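You operate a simulated robot arm through the tools that you are given. There is no shell and no other tool.

The job below is to be done with a simulated robot arm. You get a single attempt, and the scene is never put back.

Task
Try the small saucepan on zone 1, then zone 3, on setting 1.
Fine: each knob back to 0 once its window shows the number; leave the pan on zone 3.

Only the result counts: the job must be done as asked and must still hold three seconds after the hand-in. Knocking over, shifting, dropping, spilling or breaking anything else fails it.

Robot
A 7-joint arm with a two-finger parallel gripper, fixed in place. Base frame: the origin is at the foot of the arm, x ahead of it, y to its left, z up; the work surface is at about z = 915. Readings come in mm, rad, newtons and seconds.
With the tool pointing down near the work surface it reaches from about 240 to 680 mm from the base axis. Its first joint turns from -1.152 to 1.152 rad. Payload 2.4 kg.
The tool frame sits at the grasp point between the pads (the TCP): z along the fingers, y along the line on which they close. The tips reach 30 mm beyond it. The gripper opens to 94 mm. The fingers are 28 mm wide and 10 mm thick; the gripper's body (50 by 96 mm) begins 55 mm behind the TCP.
Orientation is that of the tool frame in the base frame, as [roll, pitch, yaw] about the fixed x, y, z axes, in that order (R = Rz(yaw) Ry(pitch) Rx(roll)). With the fingers straight down and closing along the base's y, the tool's x points along the base's -x, its y along +y and its z along -z.

Tools
- The arm moves only by the tool drive_tool. Its argument "moves" is a list of rows, each a list of 6 numbers: the shift along the tool's x, y, z in mm, then the turn, a rotation vector about the tool's x, y, z in degrees. In form: [[tx, ty, tz, wx, wy, wz], ...]. A call has 1 to 20 rows; each row is the pose to reach, as a shift and turn from the pose commanded when the call began, along the tool's axes at that moment. "hand" is the finger opening in mm, from 0 to 94, set as the call begins (left out, the last holds). A row lasts 0.2 s, in which the tool goes at most 50 mm and 0.15 rad; a call with a longer step from one row to the next is refused whole, and so is a gripper value outside its range. A pose out of reach is approached as far as the arm can. The call stops where the force on the tool passes 40 N (or 10 N more than at its start, if that is more) or the arm is blocked; 0.2 s more then pass. Each finger travels about 153 mm/s and halts on what it meets, pressing with about 30 N; the grip force reading is that of the motor and also rises with nothing between the fingers. The clock runs only during rows and for 0.2 s after the last one: add rows that repeat a pose to give the fingers time. The reply holds the time, the measured pose of the TCP, the force on the tool along the base axes, the opening and the grip force, in the units named above and with some noise, with the torque about the TCP (base axes, N m) and any sound that the robot's microphone picked up.
- Cameras (640 x 400 px; columns grow to the right, rows downward): "scene" is fixed at [23.9, 456.1, 1446.7]; the picture's right is [-0.86, -0.51, 0.00], its down [-0.29, 0.48, -0.83] and it looks along [0.42, -0.71, -0.56] (base axes); focal length 305 px, centre (320, 200). "wrist" rides on the gripper at [76, 14, -102] in the tool frame; the picture's right is [-0.18, 0.98, 0.00], its down [-0.75, -0.14, -0.64] and it looks along [-0.63, -0.12, 0.77] (tool axes); focal length 243 px, centre (320, 200). There is no depth. A picture from a camera that has moved, and an enlarged one, comes with that camera's place and axes in the base frame and with its lens. The place of the scene camera against the robot may be out by one fixed shift of up to 12 mm in any direction.
- grab_frame(camera): a new picture of that camera. No time passes.
- zoom(camera, box): a new picture of the part [left, top, right, bottom] of that camera's present view, enlarged. No time passes.
- job_done(): hands the job in; it is judged then, once.

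Nothing tells you positions but the pictures and the camera data. Unless the task says otherwise, let go and move clear before handing in.

The tools are called after "Call:" by a JSON object that holds its "op" and its "data". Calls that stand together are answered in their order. drive_tool: Moves the arm, as the interface text tells. Its arguments: {"type":"object","properties":{"moves":{"type":"array"},"hand":{"type":"number"}},"required":["moves"]} The other tools are called the same way: grab_frame (camera) takes a picture; zoom (camera, box) takes an enlarged picture of a part of a camera's view; job_done () hands the job in.

At the start:

```text
clock: 0.0
tool_pos: [410.4, -200.7, 1234.8]
tcp_rot: [3.141, 0.0, -3.141]
ft_force: [0.1, 0.5, 0.9]
moment: [-0.01, 0.0, 0.03]
grip_width: 93.9
gripper_force: 0.1
```

scene: 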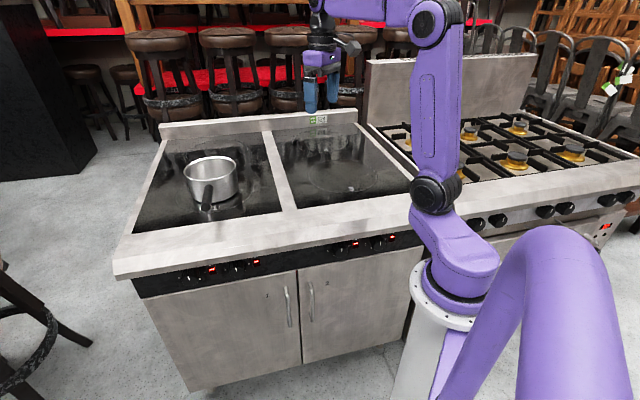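
wrist: 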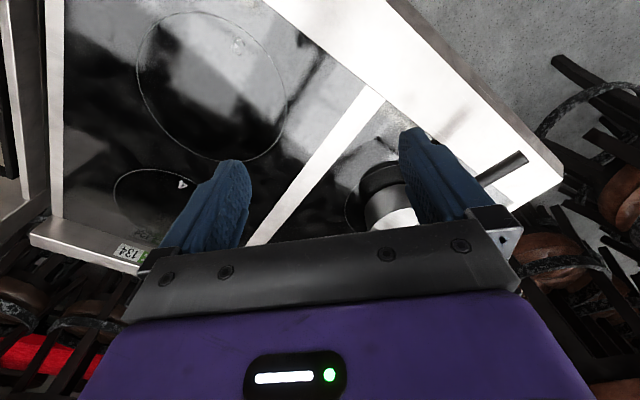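

I see a two-panel induction cooktop with a small saucepan on the left panel, knobs and red displays on the front fascia. I'll take enlarged pictures to find the zones, knobs and windows first.

Call:
{"op": "zoom", "data": {"camera": "scene", "box": [130, 220, 290, 320]}}

Call:
{"op": "zoom", "data": {"camera": "scene", "box": [280, 200, 440, 300]}}

Call:
{"op": "zoom", "data": {"camera": "scene", "box": [130, 110, 290, 210]}}

Call:
{"op": "zoom", "data": {"camera": "scene", "box": [260, 100, 420, 200]}}

```text
4.00 times, centred on (210, 270) of scene
camera zoom: at [23.9, 456.1, 1446.7], right [-0.86, -0.51, 0.0], down [-0.29, 0.48, -0.83], along [0.42, -0.71, -0.56], focal length 1218 px, centre (760, -80)
```

zoom: 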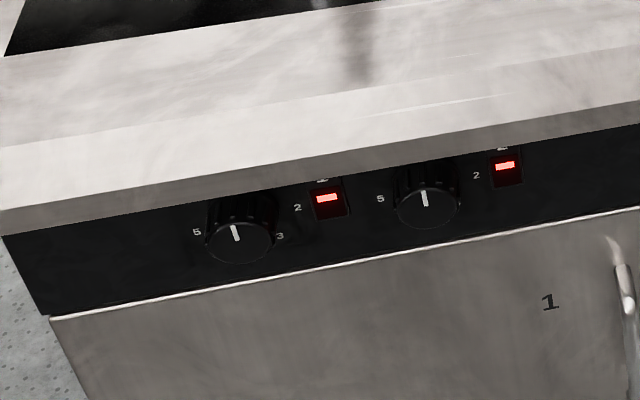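

```text
4.00 times, centred on (360, 250) of scene
camera zoom: at [23.9, 456.1, 1446.7], right [-0.86, -0.51, 0.0], down [-0.29, 0.48, -0.83], along [0.42, -0.71, -0.56], focal length 1218 px, centre (160, 0)
```

zoom: 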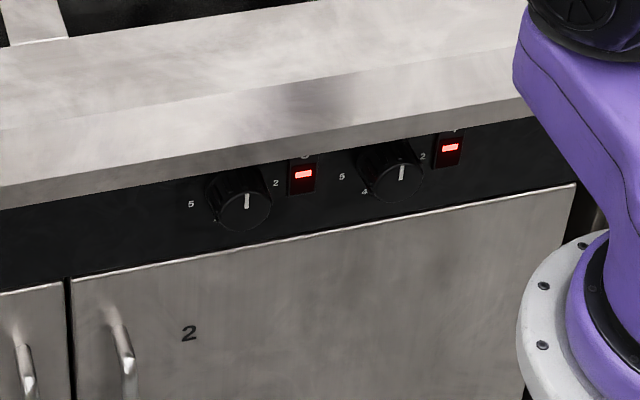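

```text
4.00 times, centred on (210, 160) of scene
camera zoom: at [23.9, 456.1, 1446.7], right [-0.86, -0.51, 0.0], down [-0.29, 0.48, -0.83], along [0.42, -0.71, -0.56], focal length 1218 px, centre (760, 360)
```

zoom: 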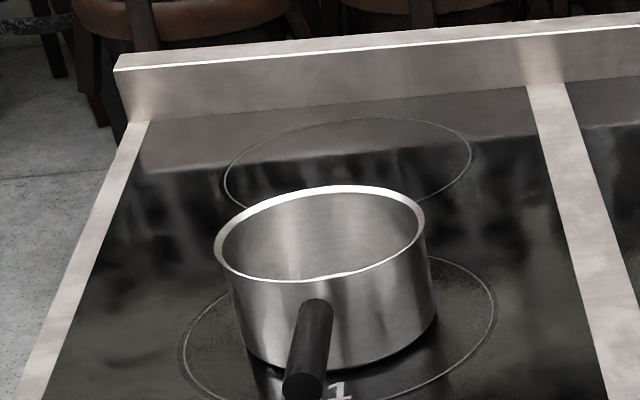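

```text
4.00 times, centred on (340, 150) of scene
camera zoom: at [23.9, 456.1, 1446.7], right [-0.86, -0.51, 0.0], down [-0.29, 0.48, -0.83], along [0.42, -0.71, -0.56], focal length 1218 px, centre (240, 400)
```

zoom: 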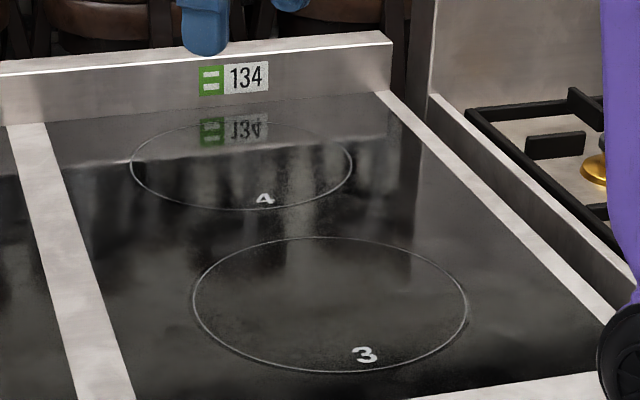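

The counter front runs diagonally (about 45°) across the robot's front, with the pan at the front-left zone. I'll zoom closer on the knobs, windows and pan base to read labels.

Call:
{"op": "zoom", "data": {"camera": "scene", "box": [170, 255, 266, 300]}}

Call:
{"op": "zoom", "data": {"camera": "scene", "box": [320, 225, 416, 270]}}

Call:
{"op": "zoom", "data": {"camera": "scene", "box": [160, 140, 272, 220]}}

Call:
{"op": "zoom", "data": {"camera": "scene", "box": [400, 150, 640, 300]}}

Call:
{"op": "zoom", "data": {"camera": "wrist", "box": [320, 60, 600, 240]}}

```text
6.67 times, centred on (218, 278) of scene
camera zoom: at [23.9, 456.1, 1446.7], right [-0.86, -0.51, 0.0], down [-0.29, 0.48, -0.83], along [0.42, -0.71, -0.56], focal length 2030 px, centre (1000, -317)
```

zoom: 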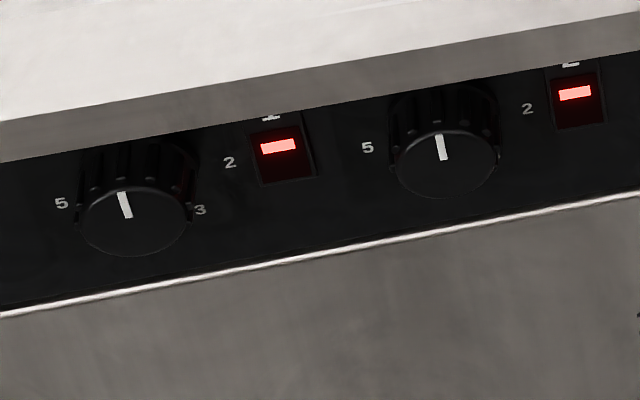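

```text
6.67 times, centred on (368, 248) of scene
camera zoom: at [23.9, 456.1, 1446.7], right [-0.86, -0.51, 0.0], down [-0.29, 0.48, -0.83], along [0.42, -0.71, -0.56], focal length 2030 px, centre (0, -117)
```

zoom: 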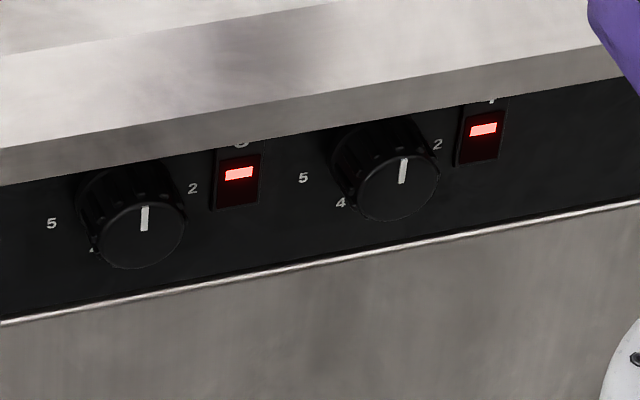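

```text
5.00 times, centred on (216, 180) of scene
camera zoom: at [23.9, 456.1, 1446.7], right [-0.86, -0.51, 0.0], down [-0.29, 0.48, -0.83], along [0.42, -0.71, -0.56], focal length 1523 px, centre (840, 300)
```

zoom: 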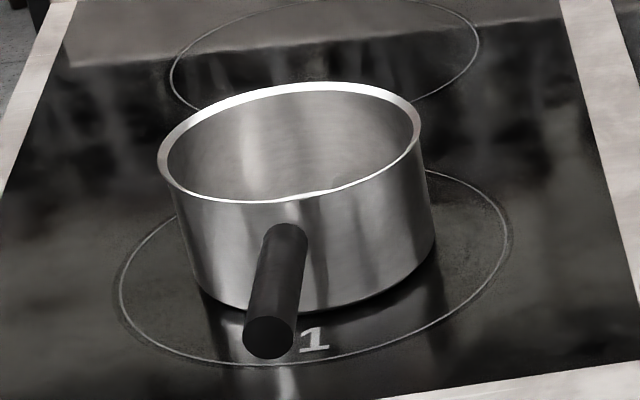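

```text
2.67 times, centred on (520, 225) of scene
camera zoom: at [23.9, 456.1, 1446.7], right [-0.86, -0.51, 0.0], down [-0.29, 0.48, -0.83], along [0.42, -0.71, -0.56], focal length 812 px, centre (-213, 133)
```

zoom: 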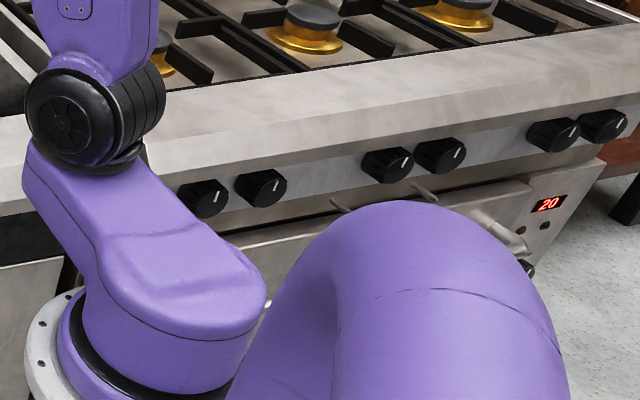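

```text
2.22 times, centred on (460, 150) of wrist
camera zoom: at [333.5, -186.7, 1336.6], right [0.18, 0.98, 0.0], down [0.75, -0.14, 0.64], along [0.63, -0.12, -0.77], focal length 539 px, centre (9, 311)
```

zoom: 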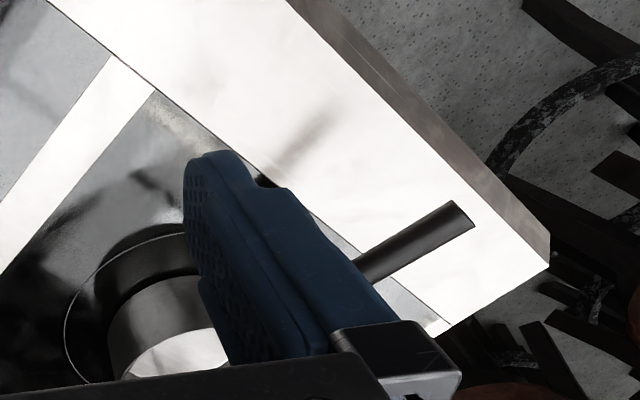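

The window labels read 1, 2, 3, 4 from left to right (cut off by the lip), each with its knob to its left, and all showing a dash. I'll swing the arm back in front of the fascia, turned 45°, to look at it with the wrist camera.

Call:
{"op": "drive_tool", "data": {"moves": [[12.4, 36.7, 0, 0, 0, 7.5], [24.8, 73.3, 0, 0, 0, 15], [37.2, 110, 0, 0, 0, 22.5], [49.7, 146.7, 0, 0, 0, 30], [62, 183.3, 0, 0, 0, 37.5], [74.5, 220, 0, 0, 0, 45], [74.5, 220, 0, 0, 0, 45]]}}

Call:
{"op": "grab_frame", "data": {"camera": "scene"}}

Call:
{"op": "grab_frame", "data": {"camera": "wrist"}}

```text
clock: 1.6
tool_pos: [334.5, 19.0, 1235.3]
tcp_rot: [-3.141, 0.0, 2.357]
ft_force: [-0.3, 1.2, -0.5]
moment: [0.02, -0.02, 0.0]
grip_width: 94.0
gripper_force: 0.1
```

```text
taken
```

scene: 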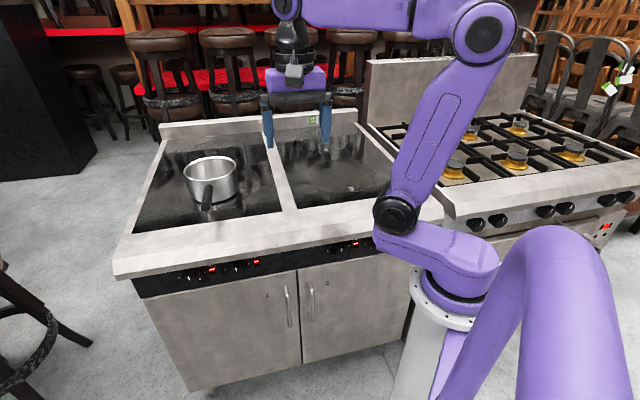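

```text
taken
camera wrist: at [291.5, 83.3, 1336.7], right [0.83, 0.56, 0.0], down [0.43, -0.63, 0.64], along [0.36, -0.53, -0.77], focal length 243 px, centre (320, 200)
```

wrist: 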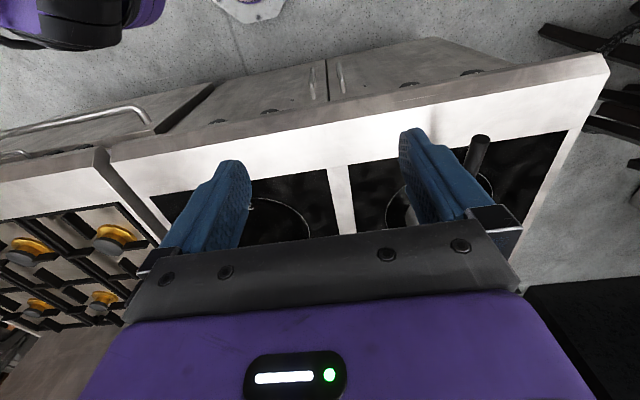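

The arm moved freely; the four knobs now show in the wrist view (upside down). I'll lower and tilt the tool to look straight at the fascia.

Call:
{"op": "drive_tool", "data": {"moves": [[0, 0, 40, 0, -5, 0], [0, 0, 80, 0, -10, 0], [0, 0, 120, 0, -15, 0], [0, 0, 160, 0, -20, 0], [0, 0, 200, 0, -25, 0], [0, 0, 240, 0, -30, 0], [0, 0, 280, 0, -35, 0], [0, 0, 310, 0, -40, 0], [0, 0, 310, 0, -40, 0]]}}

Call:
{"op": "grab_frame", "data": {"camera": "wrist"}}

Call:
{"op": "grab_frame", "data": {"camera": "scene"}}

```text
clock: 3.6
tool_pos: [359.8, 18.4, 950.4]
tcp_rot: [-3.138, 0.696, 2.358]
ft_force: [-0.3, 0.0, -0.6]
moment: [0.0, 0.0, -0.01]
grip_width: 94.2
gripper_force: 0.0
out of reach, approached as far as the arm can: row 7, 8, 9
```

```text
taken
camera wrist: at [282.2, 116.8, 979.3], right [0.8, 0.59, 0.11], down [0.02, -0.22, 0.98], along [0.61, -0.77, -0.18], focal length 243 px, centre (320, 200)
```

wrist: 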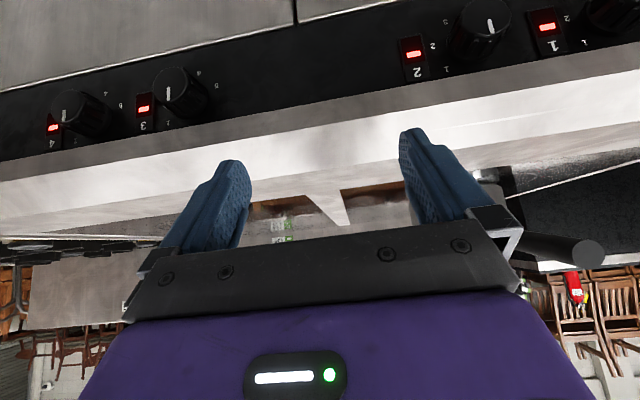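

```text
taken
```

scene: 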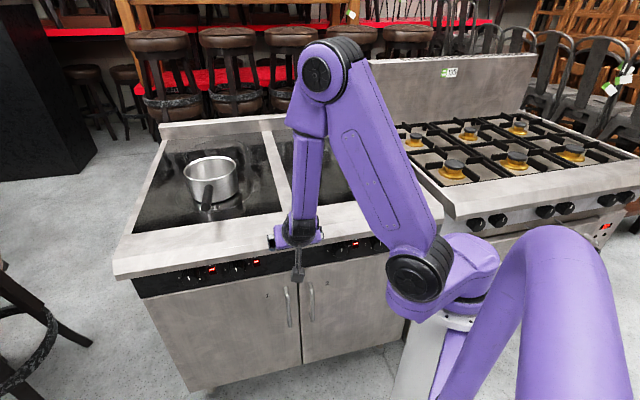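

The fascia is now clearly in view (upside down): windows 4, 3, 2, 1 from left to right in this picture. I'll zoom on the knobs.

Call:
{"op": "zoom", "data": {"camera": "wrist", "box": [400, 0, 640, 150]}}

Call:
{"op": "zoom", "data": {"camera": "wrist", "box": [20, 40, 260, 190]}}

```text
2.67 times, centred on (520, 75) of wrist
camera zoom: at [282.2, 116.8, 979.3], right [0.8, 0.59, 0.11], down [0.02, -0.22, 0.98], along [0.61, -0.77, -0.18], focal length 647 px, centre (-213, 533)
```

zoom: 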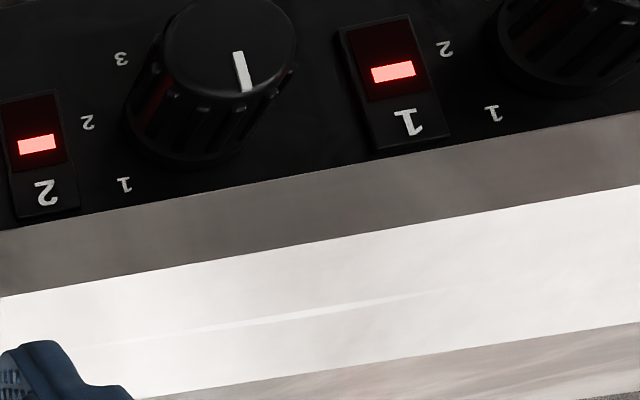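

```text
2.67 times, centred on (140, 115) of wrist
camera zoom: at [282.2, 116.8, 979.3], right [0.8, 0.59, 0.11], down [0.02, -0.22, 0.98], along [0.61, -0.77, -0.18], focal length 647 px, centre (800, 427)
```

zoom: 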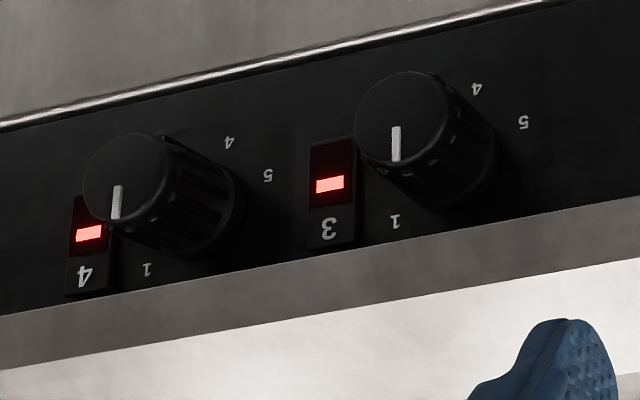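

Knob 1 is the leftmost knob (far right in this view), and it lies under an overhanging lip. Next I'll move left along the front and turn the tool horizontal to face knob 1.

Call:
{"op": "drive_tool", "data": {"moves": [[8.2, 36.4, 5.3, 0, -6.25, 0], [16.5, 72.8, 10.7, 0, -12.5, 0], [24.7, 109, 16, 0, -18.75, 0], [32.9, 145.5, 21.4, 0, -25, 0], [41, 181.9, 26.7, 0, -31.25, 0], [49.4, 218, 32, 0, -37.5, 0], [57.6, 254.6, 37.4, 0, -43.75, 0], [65.8, 291, 42.7, 0, -50, 0], [65.8, 291, 42.7, 0, -50, 0]]}}

Call:
{"op": "grab_frame", "data": {"camera": "wrist"}}

Call:
{"op": "grab_frame", "data": {"camera": "scene"}}

```text
clock: 5.6
tool_pos: [549.6, 242.8, 875.7]
tcp_rot: [-0.52, 1.569, -1.305]
ft_force: [-0.4, 0.5, 0.3]
moment: [-0.01, -0.01, -0.02]
grip_width: 94.1
gripper_force: 0.1
out of reach, approached as far as the arm can: row 1, 2, 3, 4
```

```text
taken
camera wrist: at [487.0, 324.3, 798.2], right [0.69, 0.7, 0.18], down [-0.55, 0.36, 0.75], along [0.46, -0.62, 0.63], focal length 243 px, centre (320, 200)
```

wrist: 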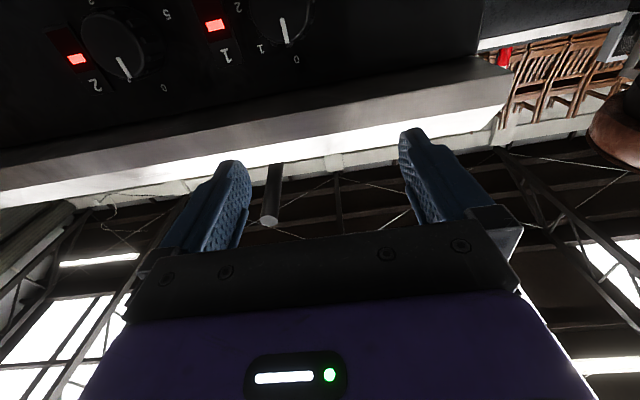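

```text
taken
```

scene: 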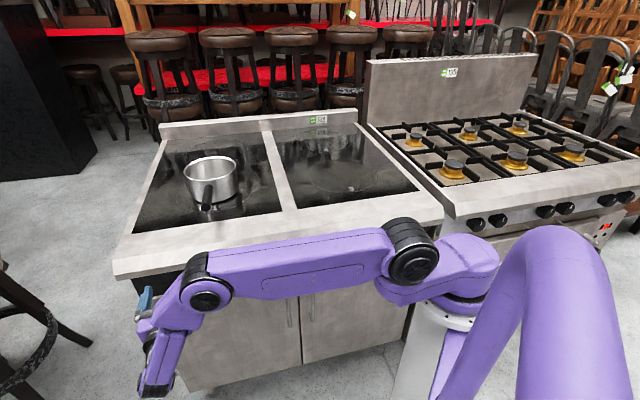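

The arm reached the horizontal pose beside knob 1. I'll zoom the wrist view on knob 1 and its window to measure positions.

Call:
{"op": "zoom", "data": {"camera": "wrist", "box": [180, 0, 340, 100]}}

Call:
{"op": "zoom", "data": {"camera": "wrist", "box": [30, 0, 190, 100]}}

```text
4.00 times, centred on (260, 50) of wrist
camera zoom: at [487.0, 324.3, 798.2], right [0.69, 0.7, 0.18], down [-0.55, 0.36, 0.75], along [0.46, -0.62, 0.63], focal length 970 px, centre (560, 800)
```

zoom: 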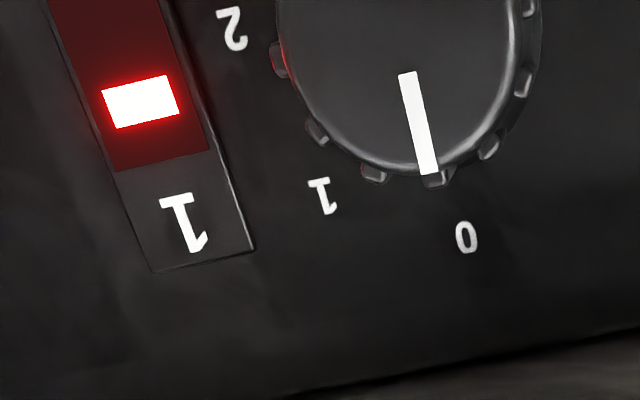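

```text
4.00 times, centred on (110, 50) of wrist
camera zoom: at [487.0, 324.3, 798.2], right [0.69, 0.7, 0.18], down [-0.55, 0.36, 0.75], along [0.46, -0.62, 0.63], focal length 970 px, centre (1160, 800)
```

zoom: 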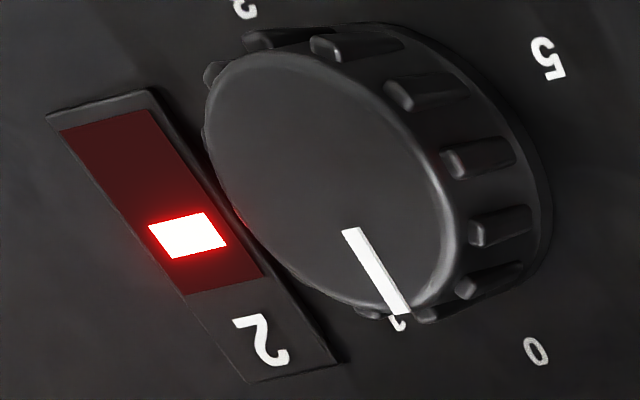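

Triangulating the two wrist views, the fascia is at about 346 mm ahead along the diagonal, knob faces at about 319, axis height about 797. I'll check the lip profile in the current view before approaching.

Call:
{"op": "zoom", "data": {"camera": "wrist", "box": [260, 40, 420, 140]}}

Call:
{"op": "zoom", "data": {"camera": "wrist", "box": [420, 0, 580, 100]}}

```text
4.00 times, centred on (340, 90) of wrist
camera zoom: at [487.0, 324.3, 798.2], right [0.69, 0.7, 0.18], down [-0.55, 0.36, 0.75], along [0.46, -0.62, 0.63], focal length 970 px, centre (240, 640)
```

zoom: 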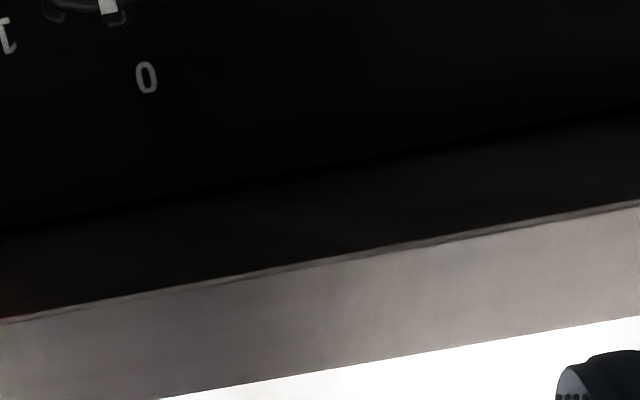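

```text
4.00 times, centred on (500, 50) of wrist
camera zoom: at [487.0, 324.3, 798.2], right [0.69, 0.7, 0.18], down [-0.55, 0.36, 0.75], along [0.46, -0.62, 0.63], focal length 970 px, centre (-400, 800)
```

zoom: 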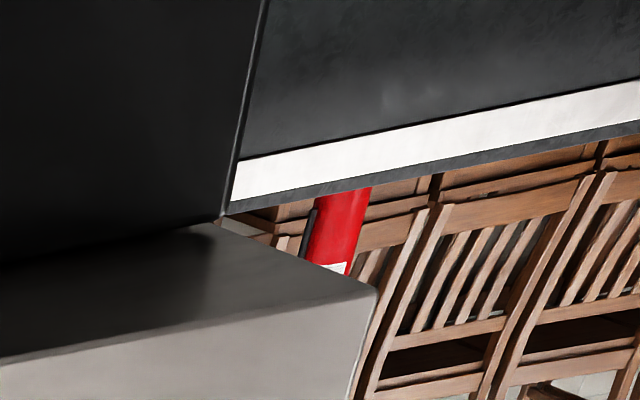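

The lip's front face is at about f=300, bottom z=861, so a horizontal approach under it is clear. I'll line the tool up in front of knob 1 (s≈546.5, z≈797.5) with the fingers opened to 70.

Call:
{"op": "drive_tool", "data": {"moves": [[26, -4.6, 0, 0, 0, 0], [52, -9.2, 0, 0, 0, 0], [78.2, -13.8, 0, 0, 0, 0], [78.2, -13.8, 20, 0, 0, 0], [78.2, -13.8, 20, 0, 0, 0]], "hand": 70}}

Call:
{"op": "grab_frame", "data": {"camera": "wrist"}}

Call:
{"op": "grab_frame", "data": {"camera": "scene"}}

```text
clock: 6.8
tool_pos: [554.2, 216.7, 798.2]
tcp_rot: [1.714, 1.57, 0.932]
ft_force: [0.1, 0.3, -0.5]
moment: [0.0, 0.01, 0.01]
grip_width: 70.0
gripper_force: 0.0
```

```text
taken
camera wrist: at [491.2, 299.7, 720.5], right [0.69, 0.7, 0.18], down [-0.55, 0.35, 0.75], along [0.46, -0.63, 0.63], focal length 243 px, centre (320, 200)
```

wrist: 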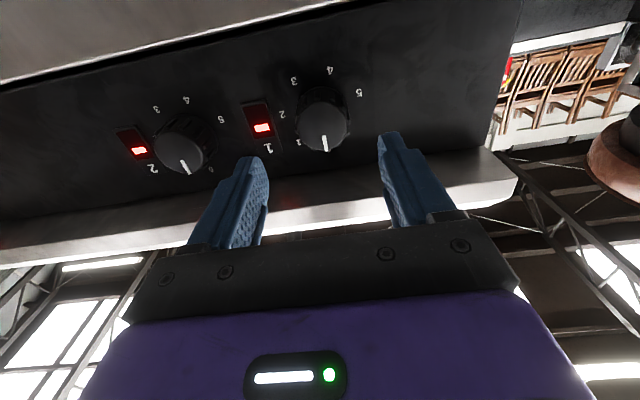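

```text
taken
```

scene: 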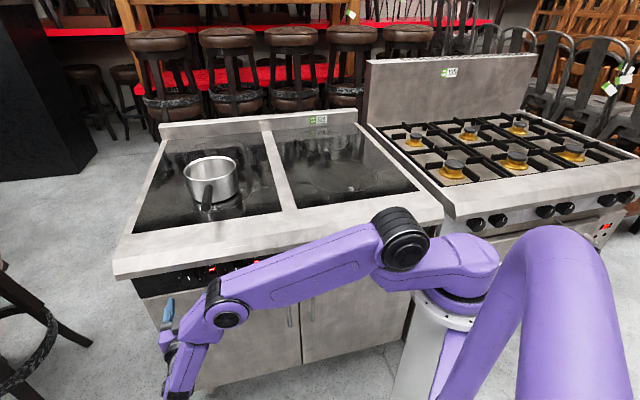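

The tool is lined up roughly with knob 1, which is now in full view. I'll zoom to measure the knob's centre and label angles.

Call:
{"op": "zoom", "data": {"camera": "wrist", "box": [236, 60, 396, 160]}}

```text
4.00 times, centred on (316, 110) of wrist
camera zoom: at [491.2, 299.7, 720.5], right [0.69, 0.7, 0.18], down [-0.55, 0.35, 0.75], along [0.46, -0.63, 0.63], focal length 970 px, centre (336, 560)
```

zoom: 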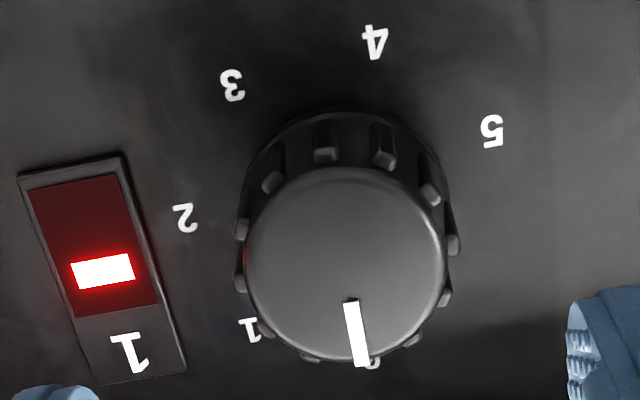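

Knob 1's centre is s≈547.0, z≈797.1 and label 1 lies about 50° clockwise of 0. I'll advance the open fingers around the knob, stopping about 6 mm short of the fascia.

Call:
{"op": "drive_tool", "data": {"moves": [[1.1, 1.9, 0, 0, 0, 0], [1.1, 1.9, 25, 0, 0, 0], [1.1, 1.9, 50, 0, 0, 0], [1.1, 1.9, 60, 0, 0, 0], [1.1, 1.9, 70, 0, 0, 0], [1.1, 1.9, 70, 0, 0, 0]]}}

Call:
{"op": "grab_frame", "data": {"camera": "wrist"}}

Call:
{"op": "zoom", "data": {"camera": "scene", "box": [130, 220, 290, 320]}}

```text
clock: 8.2
tool_pos: [605.9, 169.5, 795.9]
tcp_rot: [-1.331, 1.57, -2.117]
ft_force: [0.0, 0.5, 0.0]
moment: [-0.01, 0.01, 0.03]
grip_width: 70.2
gripper_force: 0.2
```

```text
taken
camera wrist: at [542.2, 252.2, 718.9], right [0.69, 0.7, 0.18], down [-0.55, 0.35, 0.75], along [0.46, -0.63, 0.63], focal length 243 px, centre (320, 200)
```

wrist: 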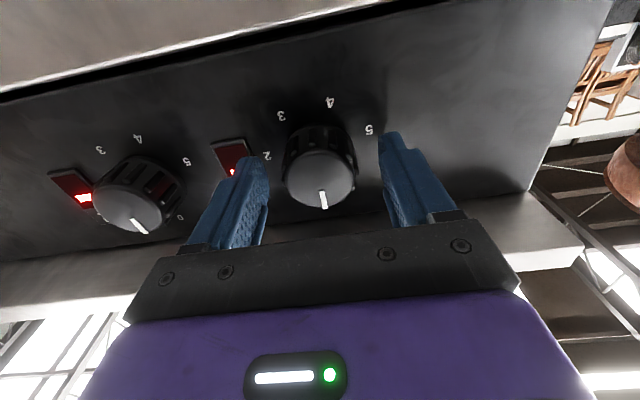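

```text
4.00 times, centred on (210, 270) of scene
camera zoom: at [23.9, 456.1, 1446.7], right [-0.86, -0.51, 0.0], down [-0.29, 0.48, -0.83], along [0.42, -0.71, -0.56], focal length 1218 px, centre (760, -80)
```

zoom: 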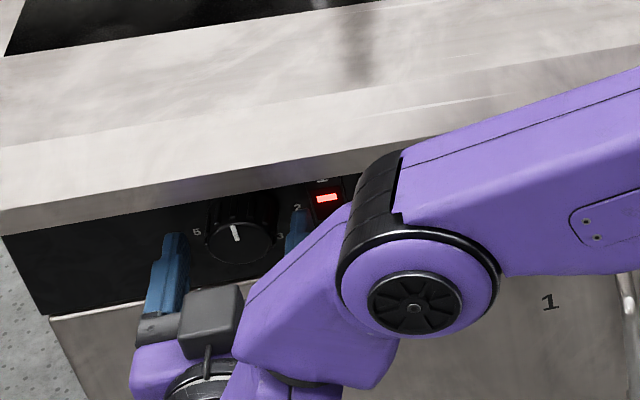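

The fingers straddle knob 1, and the scene camera still sees window 1 and the knob. Now I'll close on the knob.

Call:
{"op": "drive_tool", "data": {"moves": [[0, 0, 0, 0, 0, 0], [0, 0, 0, 0, 0, 0], [0, 0, 0, 0, 0, 0]], "hand": 20}}

Call:
{"op": "zoom", "data": {"camera": "scene", "box": [130, 220, 290, 320]}}

Call:
{"op": "zoom", "data": {"camera": "wrist", "box": [200, 80, 440, 230]}}

```text
clock: 9.0
tool_pos: [604.5, 168.6, 795.5]
tcp_rot: [-0.934, 1.571, -1.721]
ft_force: [-8.1, -2.5, 1.5]
moment: [-0.2, -0.21, -0.29]
grip_width: 42.4
gripper_force: 45.4
```

```text
4.00 times, centred on (210, 270) of scene
camera zoom: at [23.7, 456.0, 1446.7], right [-0.86, -0.51, 0.0], down [-0.29, 0.48, -0.83], along [0.42, -0.71, -0.56], focal length 1218 px, centre (760, -80)
```

zoom: 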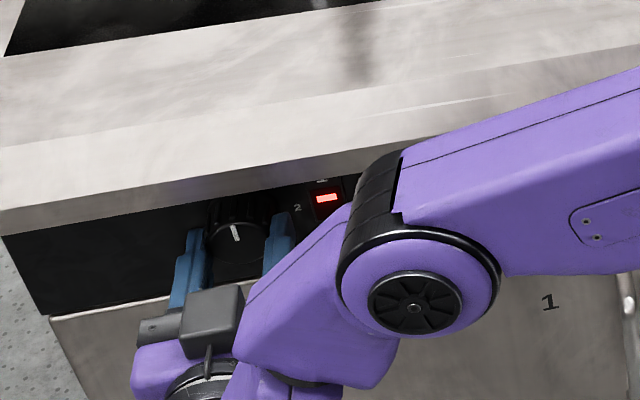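

```text
2.67 times, centred on (320, 155) of wrist
camera zoom: at [541.8, 251.6, 718.8], right [0.7, 0.69, 0.18], down [-0.55, 0.36, 0.75], along [0.46, -0.63, 0.63], focal length 647 px, centre (320, 320)
```

zoom: 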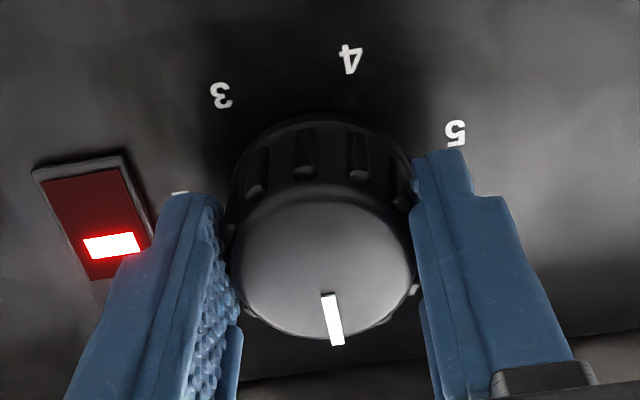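

I have a firm hold on knob 1 at 42 mm opening. I'll turn it clockwise partway (25°) first and check it follows.

Call:
{"op": "drive_tool", "data": {"moves": [[0, -1.2, 0, 0, 0, 5], [0, -1.2, 0, 0, 0, 10], [0, -1.2, 0, 0, 0, 15], [0, -1.2, 0, 0, 0, 20], [0, -1.2, 0, 0, 0, 25]]}}

Call:
{"op": "zoom", "data": {"camera": "scene", "box": [130, 220, 290, 320]}}

Call:
{"op": "zoom", "data": {"camera": "wrist", "box": [200, 80, 440, 230]}}

```text
clock: 10.2
tool_pos: [604.8, 169.7, 796.3]
tcp_rot: [1.572, 1.132, 0.793]
ft_force: [16.6, 4.9, -5.5]
moment: [-0.05, 0.02, 0.4]
grip_width: 42.0
gripper_force: 45.0
```

```text
4.00 times, centred on (210, 270) of scene
camera zoom: at [24.4, 456.3, 1446.6], right [-0.86, -0.51, 0.0], down [-0.29, 0.48, -0.83], along [0.42, -0.71, -0.56], focal length 1218 px, centre (760, -80)
```

zoom: 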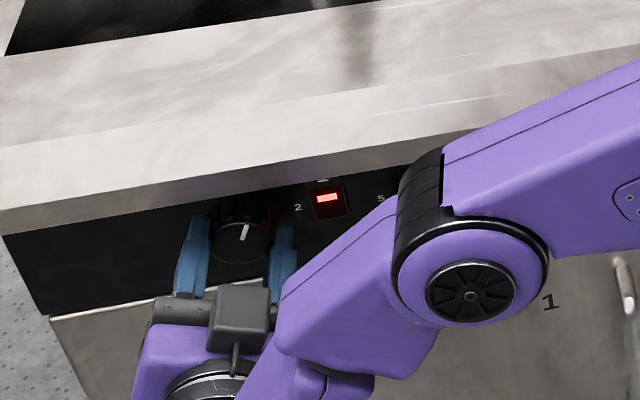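

```text
2.67 times, centred on (320, 155) of wrist
camera zoom: at [564.1, 274.5, 732.7], right [0.57, 0.58, 0.58], down [-0.77, 0.13, 0.62], along [0.28, -0.81, 0.52], focal length 647 px, centre (320, 320)
```

zoom: 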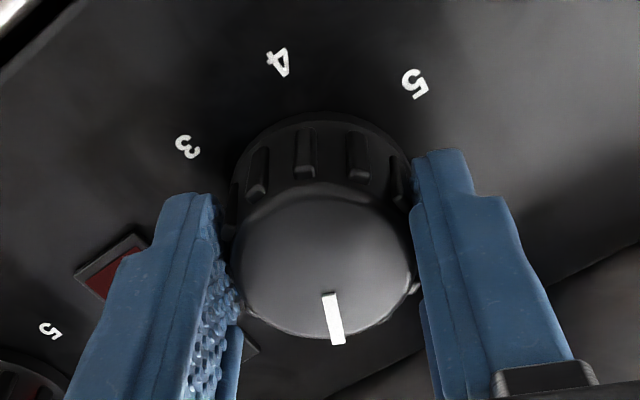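

The knob follows the gripper exactly. I'll turn the remaining 25° to setting 1 and check the window.

Call:
{"op": "drive_tool", "data": {"moves": [[0.3, 0.7, 0, 0, 0, 5], [0.3, 0.7, 0, 0, 0, 10], [0.3, 0.7, 0, 0, 0, 15], [0.3, 0.7, 0, 0, 0, 20], [0.3, 0.7, 0, 0, 0, 25]]}}

Call:
{"op": "zoom", "data": {"camera": "scene", "box": [130, 220, 290, 320]}}

Call:
{"op": "zoom", "data": {"camera": "wrist", "box": [200, 80, 440, 230]}}

```text
clock: 11.3
tool_pos: [600.8, 167.1, 805.3]
tcp_rot: [1.611, 0.799, 0.82]
ft_force: [4.0, -0.5, -1.1]
moment: [0.46, 0.48, 0.86]
grip_width: 41.1
gripper_force: 45.3
out of reach, approached as far as the arm can: row 4, 5
stopped in row 5: the force on the tool passed its limit at 52 N (the readings are from after the stop); the commanded pose is now the measured one
```

```text
4.00 times, centred on (210, 270) of scene
camera zoom: at [24.0, 456.0, 1446.7], right [-0.86, -0.51, 0.0], down [-0.29, 0.48, -0.83], along [0.42, -0.71, -0.56], focal length 1218 px, centre (760, -80)
```

zoom: 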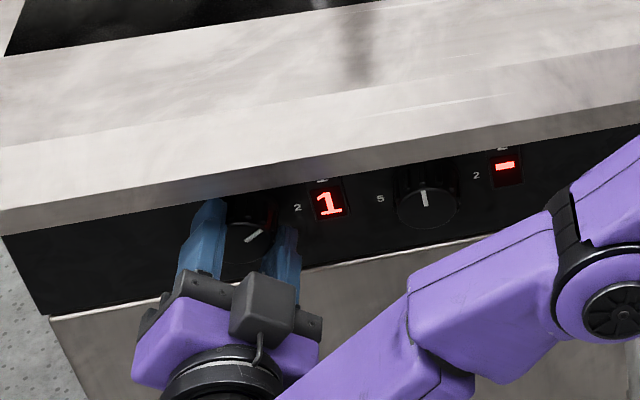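

```text
2.67 times, centred on (320, 155) of wrist
camera zoom: at [571.5, 285.0, 762.5], right [0.42, 0.39, 0.82], down [-0.89, 0.0, 0.46], along [0.18, -0.92, 0.35], focal length 647 px, centre (320, 320)
```

zoom: 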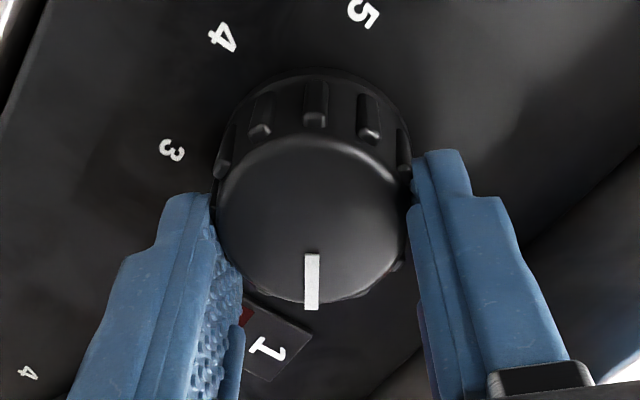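

Window 1 shows "1", so the pan is detected on zone 1. I'll turn the knob back counter-clockwise toward 0, pivoting about the knob's axis.

Call:
{"op": "drive_tool", "data": {"moves": [[0.31, 1.07, 0, 0, 0, -7], [0.75, 2.09, 0, 0, 0, -14], [1.31, 3.06, 0, 0, 0, -21], [1.98, 3.95, 0, 0, 0, -28], [2.76, 4.74, 0, 0, 0, -35], [3.62, 5.44, 0, 0, 0, -42], [4.57, 6.03, 0, 0, 0, -49]]}}

Call:
{"op": "zoom", "data": {"camera": "scene", "box": [130, 220, 290, 320]}}

Call:
{"op": "zoom", "data": {"camera": "wrist", "box": [200, 80, 440, 230]}}

```text
clock: 12.9
tool_pos: [604.3, 171.6, 806.3]
tcp_rot: [-1.864, 1.481, -2.654]
ft_force: [-24.5, -7.9, 7.4]
moment: [0.09, 0.29, -1.08]
grip_width: 41.2
gripper_force: 45.0
```

```text
4.00 times, centred on (210, 270) of scene
camera zoom: at [23.2, 455.8, 1446.8], right [-0.86, -0.51, 0.0], down [-0.29, 0.48, -0.83], along [0.42, -0.71, -0.56], focal length 1218 px, centre (760, -80)
```

zoom: 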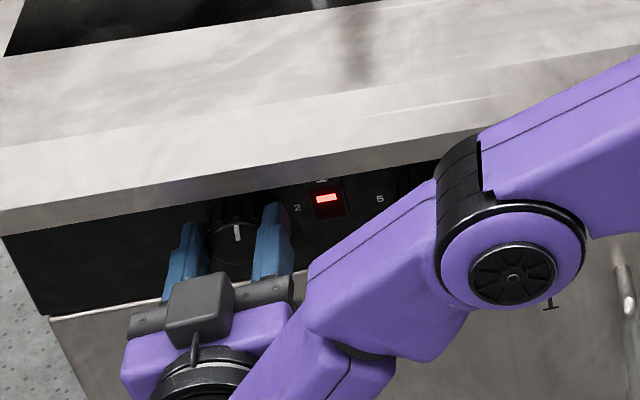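

```text
2.67 times, centred on (320, 155) of wrist
camera zoom: at [535.5, 250.0, 731.1], right [0.71, 0.7, 0.1], down [-0.49, 0.39, 0.78], along [0.51, -0.6, 0.62], focal length 647 px, centre (320, 320)
```

zoom: 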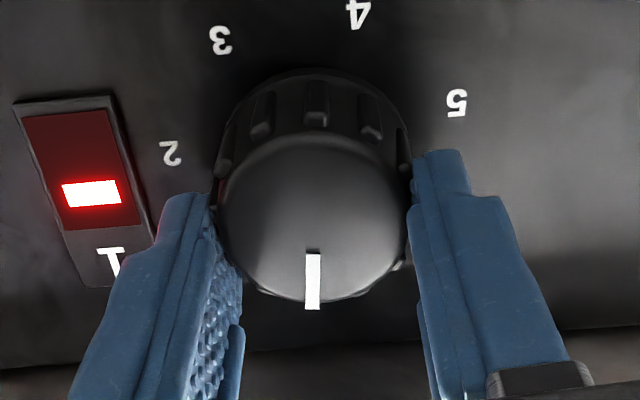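

Window 1 is back to the dash and the pointer looks at 0. I'll let go and check the pointer against the 0 mark.

Call:
{"op": "drive_tool", "data": {"moves": [[0, -1, 0, 0, 0, 0], [0, -1, 0, 0, 0, 0], [0, -1, 0, 0, 0, 0]], "hand": 70}}

Call:
{"op": "zoom", "data": {"camera": "scene", "box": [170, 250, 266, 310]}}

Call:
{"op": "zoom", "data": {"camera": "wrist", "box": [200, 80, 440, 230]}}

```text
clock: 13.7
tool_pos: [604.7, 172.0, 805.2]
tcp_rot: [-1.901, 1.484, -2.684]
ft_force: [0.4, -0.1, -0.3]
moment: [-0.04, 0.02, -0.02]
grip_width: 69.8
gripper_force: 0.0
```

```text
6.67 times, centred on (218, 280) of scene
camera zoom: at [23.9, 456.1, 1446.7], right [-0.86, -0.51, 0.0], down [-0.29, 0.48, -0.83], along [0.42, -0.71, -0.56], focal length 2030 px, centre (1000, -333)
```

zoom: 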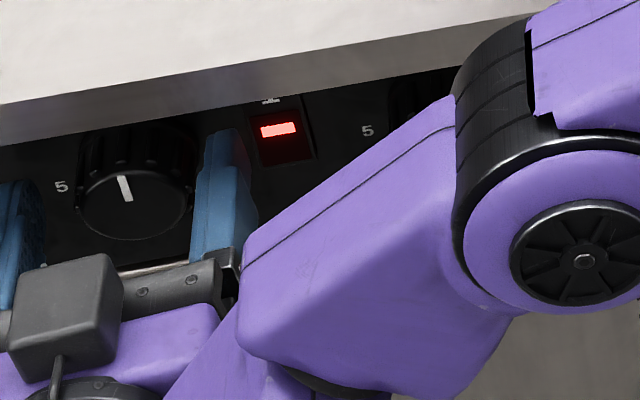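

```text
2.67 times, centred on (320, 155) of wrist
camera zoom: at [535.6, 251.2, 731.3], right [0.7, 0.7, 0.1], down [-0.49, 0.38, 0.78], along [0.51, -0.6, 0.62], focal length 647 px, centre (320, 320)
```

zoom: 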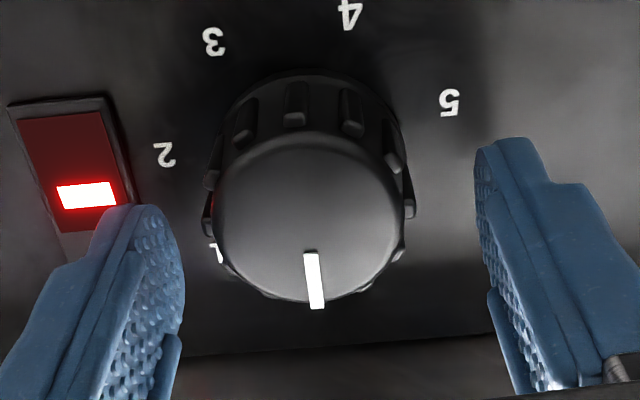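

Released, the knob sprang to its 0 detent and the window shows the dash. I'll back straight out from under the lip and verify.

Call:
{"op": "drive_tool", "data": {"moves": [[0, 0, -20, 0, 0, 0], [0, 0, -50, 0, 0, 0], [0, 0, -90, 0, 0, 0], [0, 0, -110, 0, 0, 0]]}}

Call:
{"op": "grab_frame", "data": {"camera": "wrist"}}

Call:
{"op": "zoom", "data": {"camera": "scene", "box": [130, 220, 290, 320]}}

```text
clock: 14.7
tool_pos: [527.9, 251.3, 810.0]
tcp_rot: [-1.895, 1.482, -2.679]
ft_force: [0.0, 0.3, 0.3]
moment: [0.0, -0.02, 0.01]
grip_width: 69.9
gripper_force: 0.1
```

```text
taken
camera wrist: at [458.5, 329.0, 735.3], right [0.71, 0.7, 0.1], down [-0.49, 0.38, 0.78], along [0.51, -0.6, 0.62], focal length 243 px, centre (320, 200)
```

wrist: 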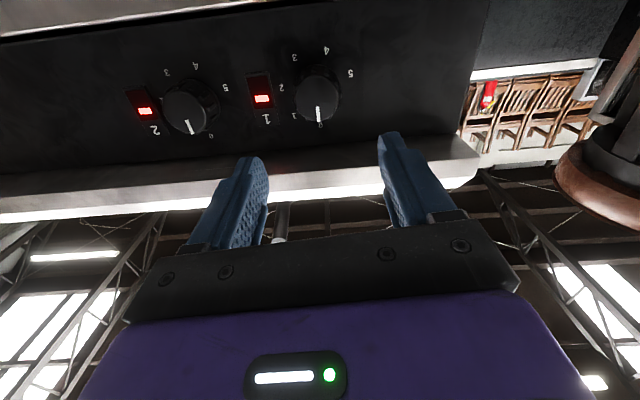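

```text
4.00 times, centred on (210, 270) of scene
camera zoom: at [23.9, 456.1, 1446.7], right [-0.86, -0.51, 0.0], down [-0.29, 0.48, -0.83], along [0.42, -0.71, -0.56], focal length 1218 px, centre (760, -80)
```

zoom: 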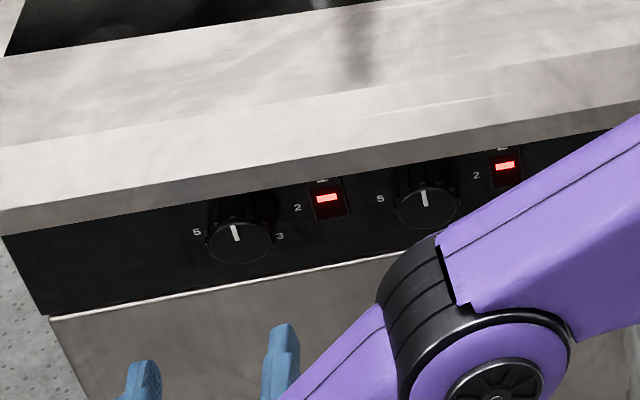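

Knob 1 is at 0 and window 1 shows the dash. Next is the pan: its handle points toward the front, sloping up slightly, tip near s≈462, f≈348, z≈1012. I'll raise the tool in front of it and roll it so the fingers close vertically on the handle.

Call:
{"op": "drive_tool", "data": {"moves": [[-19.3, -10.6, 2.8, 0, 0, -8.5], [-38.5, -21.1, 5.7, 0, 0, -17], [-57.8, -31.7, 8.5, 0, 0, -25.5], [-77, -42.2, 11.4, 0, 0, -34], [-96.4, -52.8, 14.2, 0, 0, -42.5], [-115.6, -63.4, 17, 0, 0, -51], [-134.9, -73.9, 19.9, 0, 0, -59.5], [-154.2, -84.5, 22.7, 0, 0, -68], [-173.4, -95, 25.6, 0, 0, -76.5], [-192.7, -105.6, 28.4, 0, 0, -85], [-192.7, -105.6, 28.4, 0, 0, -85]]}}

Call:
{"op": "grab_frame", "data": {"camera": "wrist"}}

Call:
{"op": "grab_frame", "data": {"camera": "scene"}}

```text
clock: 17.1
tool_pos: [488.8, 163.2, 1008.8]
tcp_rot: [-1.598, 0.002, -2.356]
ft_force: [0.5, -0.2, -0.4]
moment: [0.01, -0.01, 0.03]
grip_width: 70.0
gripper_force: 0.1
```

```text
taken
camera wrist: at [361.8, 180.8, 996.8], right [0.11, 0.15, -0.98], down [0.08, 0.98, 0.16], along [0.99, -0.1, 0.1], focal length 243 px, centre (320, 200)
```

wrist: 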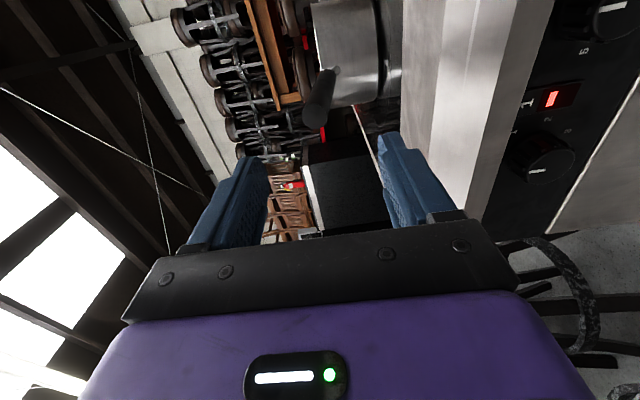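

```text
taken
```

scene: 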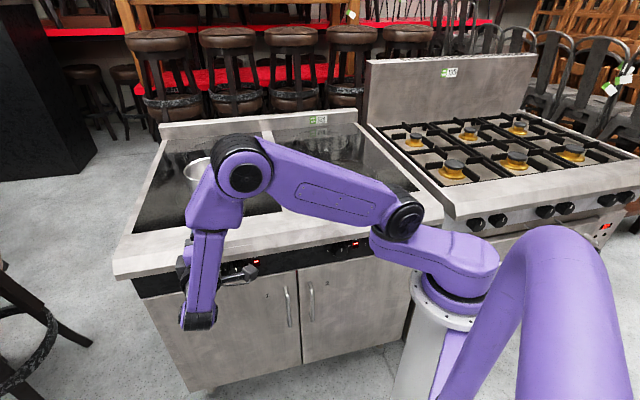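

The tool is now level with the handle, fingers set to close vertically. I'll zoom on the pan and handle in the wrist view to measure them.

Call:
{"op": "zoom", "data": {"camera": "wrist", "box": [240, 0, 480, 150]}}

Call:
{"op": "zoom", "data": {"camera": "wrist", "box": [280, 50, 360, 150]}}

```text
2.67 times, centred on (360, 75) of wrist
camera zoom: at [361.8, 180.8, 996.8], right [0.11, 0.15, -0.98], down [0.08, 0.98, 0.16], along [0.99, -0.1, 0.1], focal length 647 px, centre (213, 533)
```

zoom: 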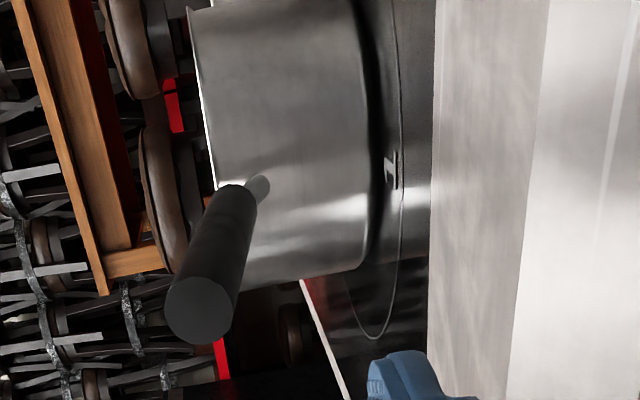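

```text
4.00 times, centred on (320, 100) of wrist
camera zoom: at [361.8, 180.8, 996.8], right [0.11, 0.15, -0.98], down [0.08, 0.98, 0.16], along [0.99, -0.1, 0.1], focal length 970 px, centre (320, 600)
```

zoom: 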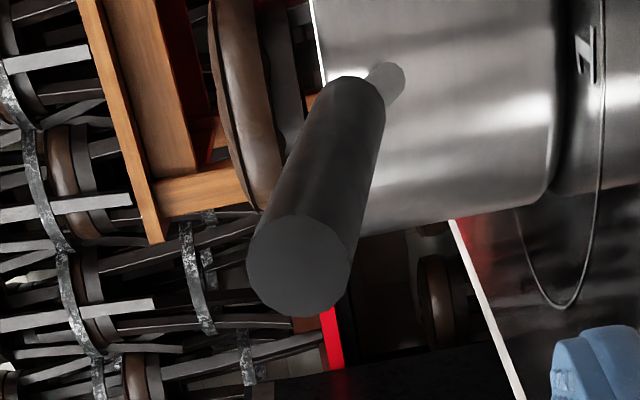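

The handle tip is at about s=464, f=345, z=1010, 23 mm thick, sloping about 9° down toward the pan. I'll tilt the tool to match and stop just short of the tip.

Call:
{"op": "drive_tool", "data": {"moves": [[-1.2, -5, 30, -4, 0, 0], [-2.5, -10.8, 64.7, -7.6, 0, 0], [-2.5, -10.8, 64.7, -7.6, 0, 0]], "hand": 60}}

Call:
{"op": "grab_frame", "data": {"camera": "wrist"}}

Call:
{"op": "grab_frame", "data": {"camera": "scene"}}

```text
clock: 17.9
tool_pos: [536.4, 117.8, 1018.0]
tcp_rot: [-1.734, 0.004, -2.356]
ft_force: [0.1, 0.4, 0.4]
moment: [0.0, -0.04, 0.01]
grip_width: 60.0
gripper_force: 0.1
```

```text
taken
camera wrist: at [409.4, 136.6, 1019.1], right [0.02, 0.24, -0.97], down [0.1, 0.96, 0.25], along [0.99, -0.1, 0.0], focal length 243 px, centre (320, 200)
```

wrist: 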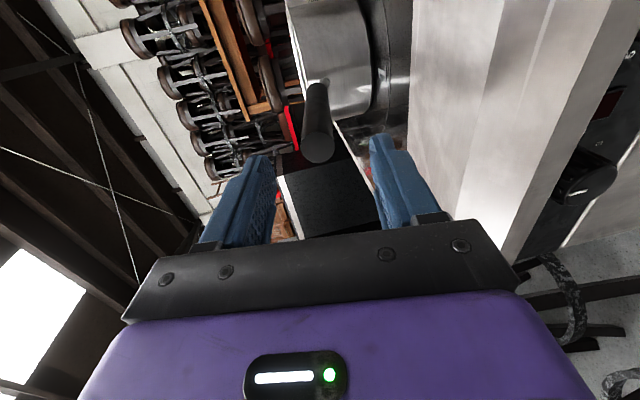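

```text
taken
```

scene: 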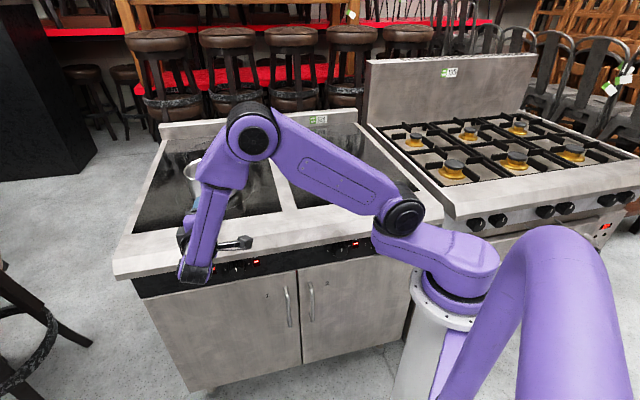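

The tool axis lines up with the handle within about 1 mm. I'll advance 94 mm along it so the handle sits between the pads.

Call:
{"op": "drive_tool", "data": {"moves": [[-0.3, 0, 20, 0, 0, 0], [-0.3, 0, 45, 0, 0, 0], [-0.3, 0, 70, 0, 0, 0], [-0.3, 0, 94, 0, 0, 0], [-0.3, 0, 94, 0, 0, 0]]}}

Call:
{"op": "grab_frame", "data": {"camera": "wrist"}}

Call:
{"op": "grab_frame", "data": {"camera": "scene"}}

```text
clock: 19.1
tool_pos: [602.9, 54.0, 1003.0]
tcp_rot: [-1.732, 0.004, -2.353]
ft_force: [-0.7, 1.8, -0.1]
moment: [0.03, -0.01, -0.03]
grip_width: 59.8
gripper_force: 0.0
```

```text
taken
camera wrist: at [475.2, 72.0, 1004.7], right [0.02, 0.24, -0.97], down [0.1, 0.96, 0.25], along [0.99, -0.1, 0.0], focal length 243 px, centre (320, 200)
```

wrist: 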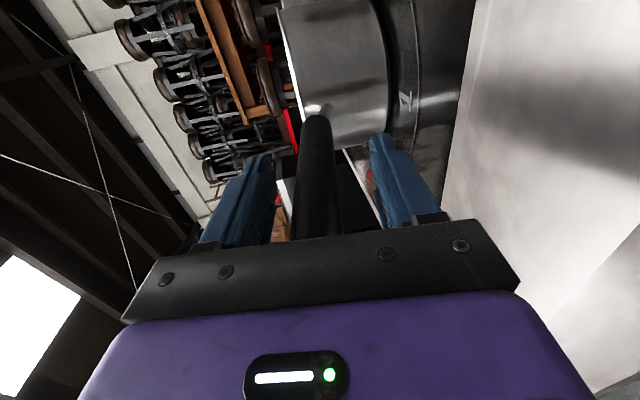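

```text
taken
```

scene: 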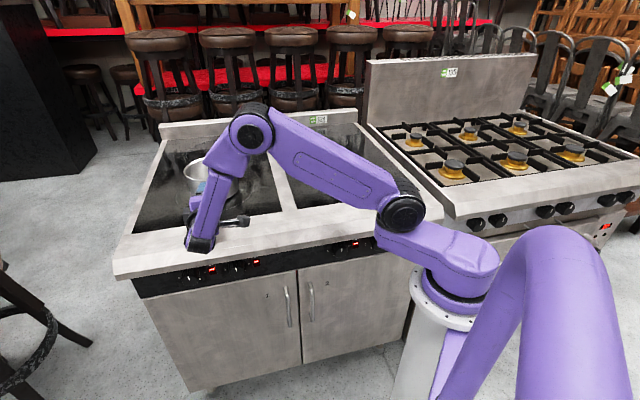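

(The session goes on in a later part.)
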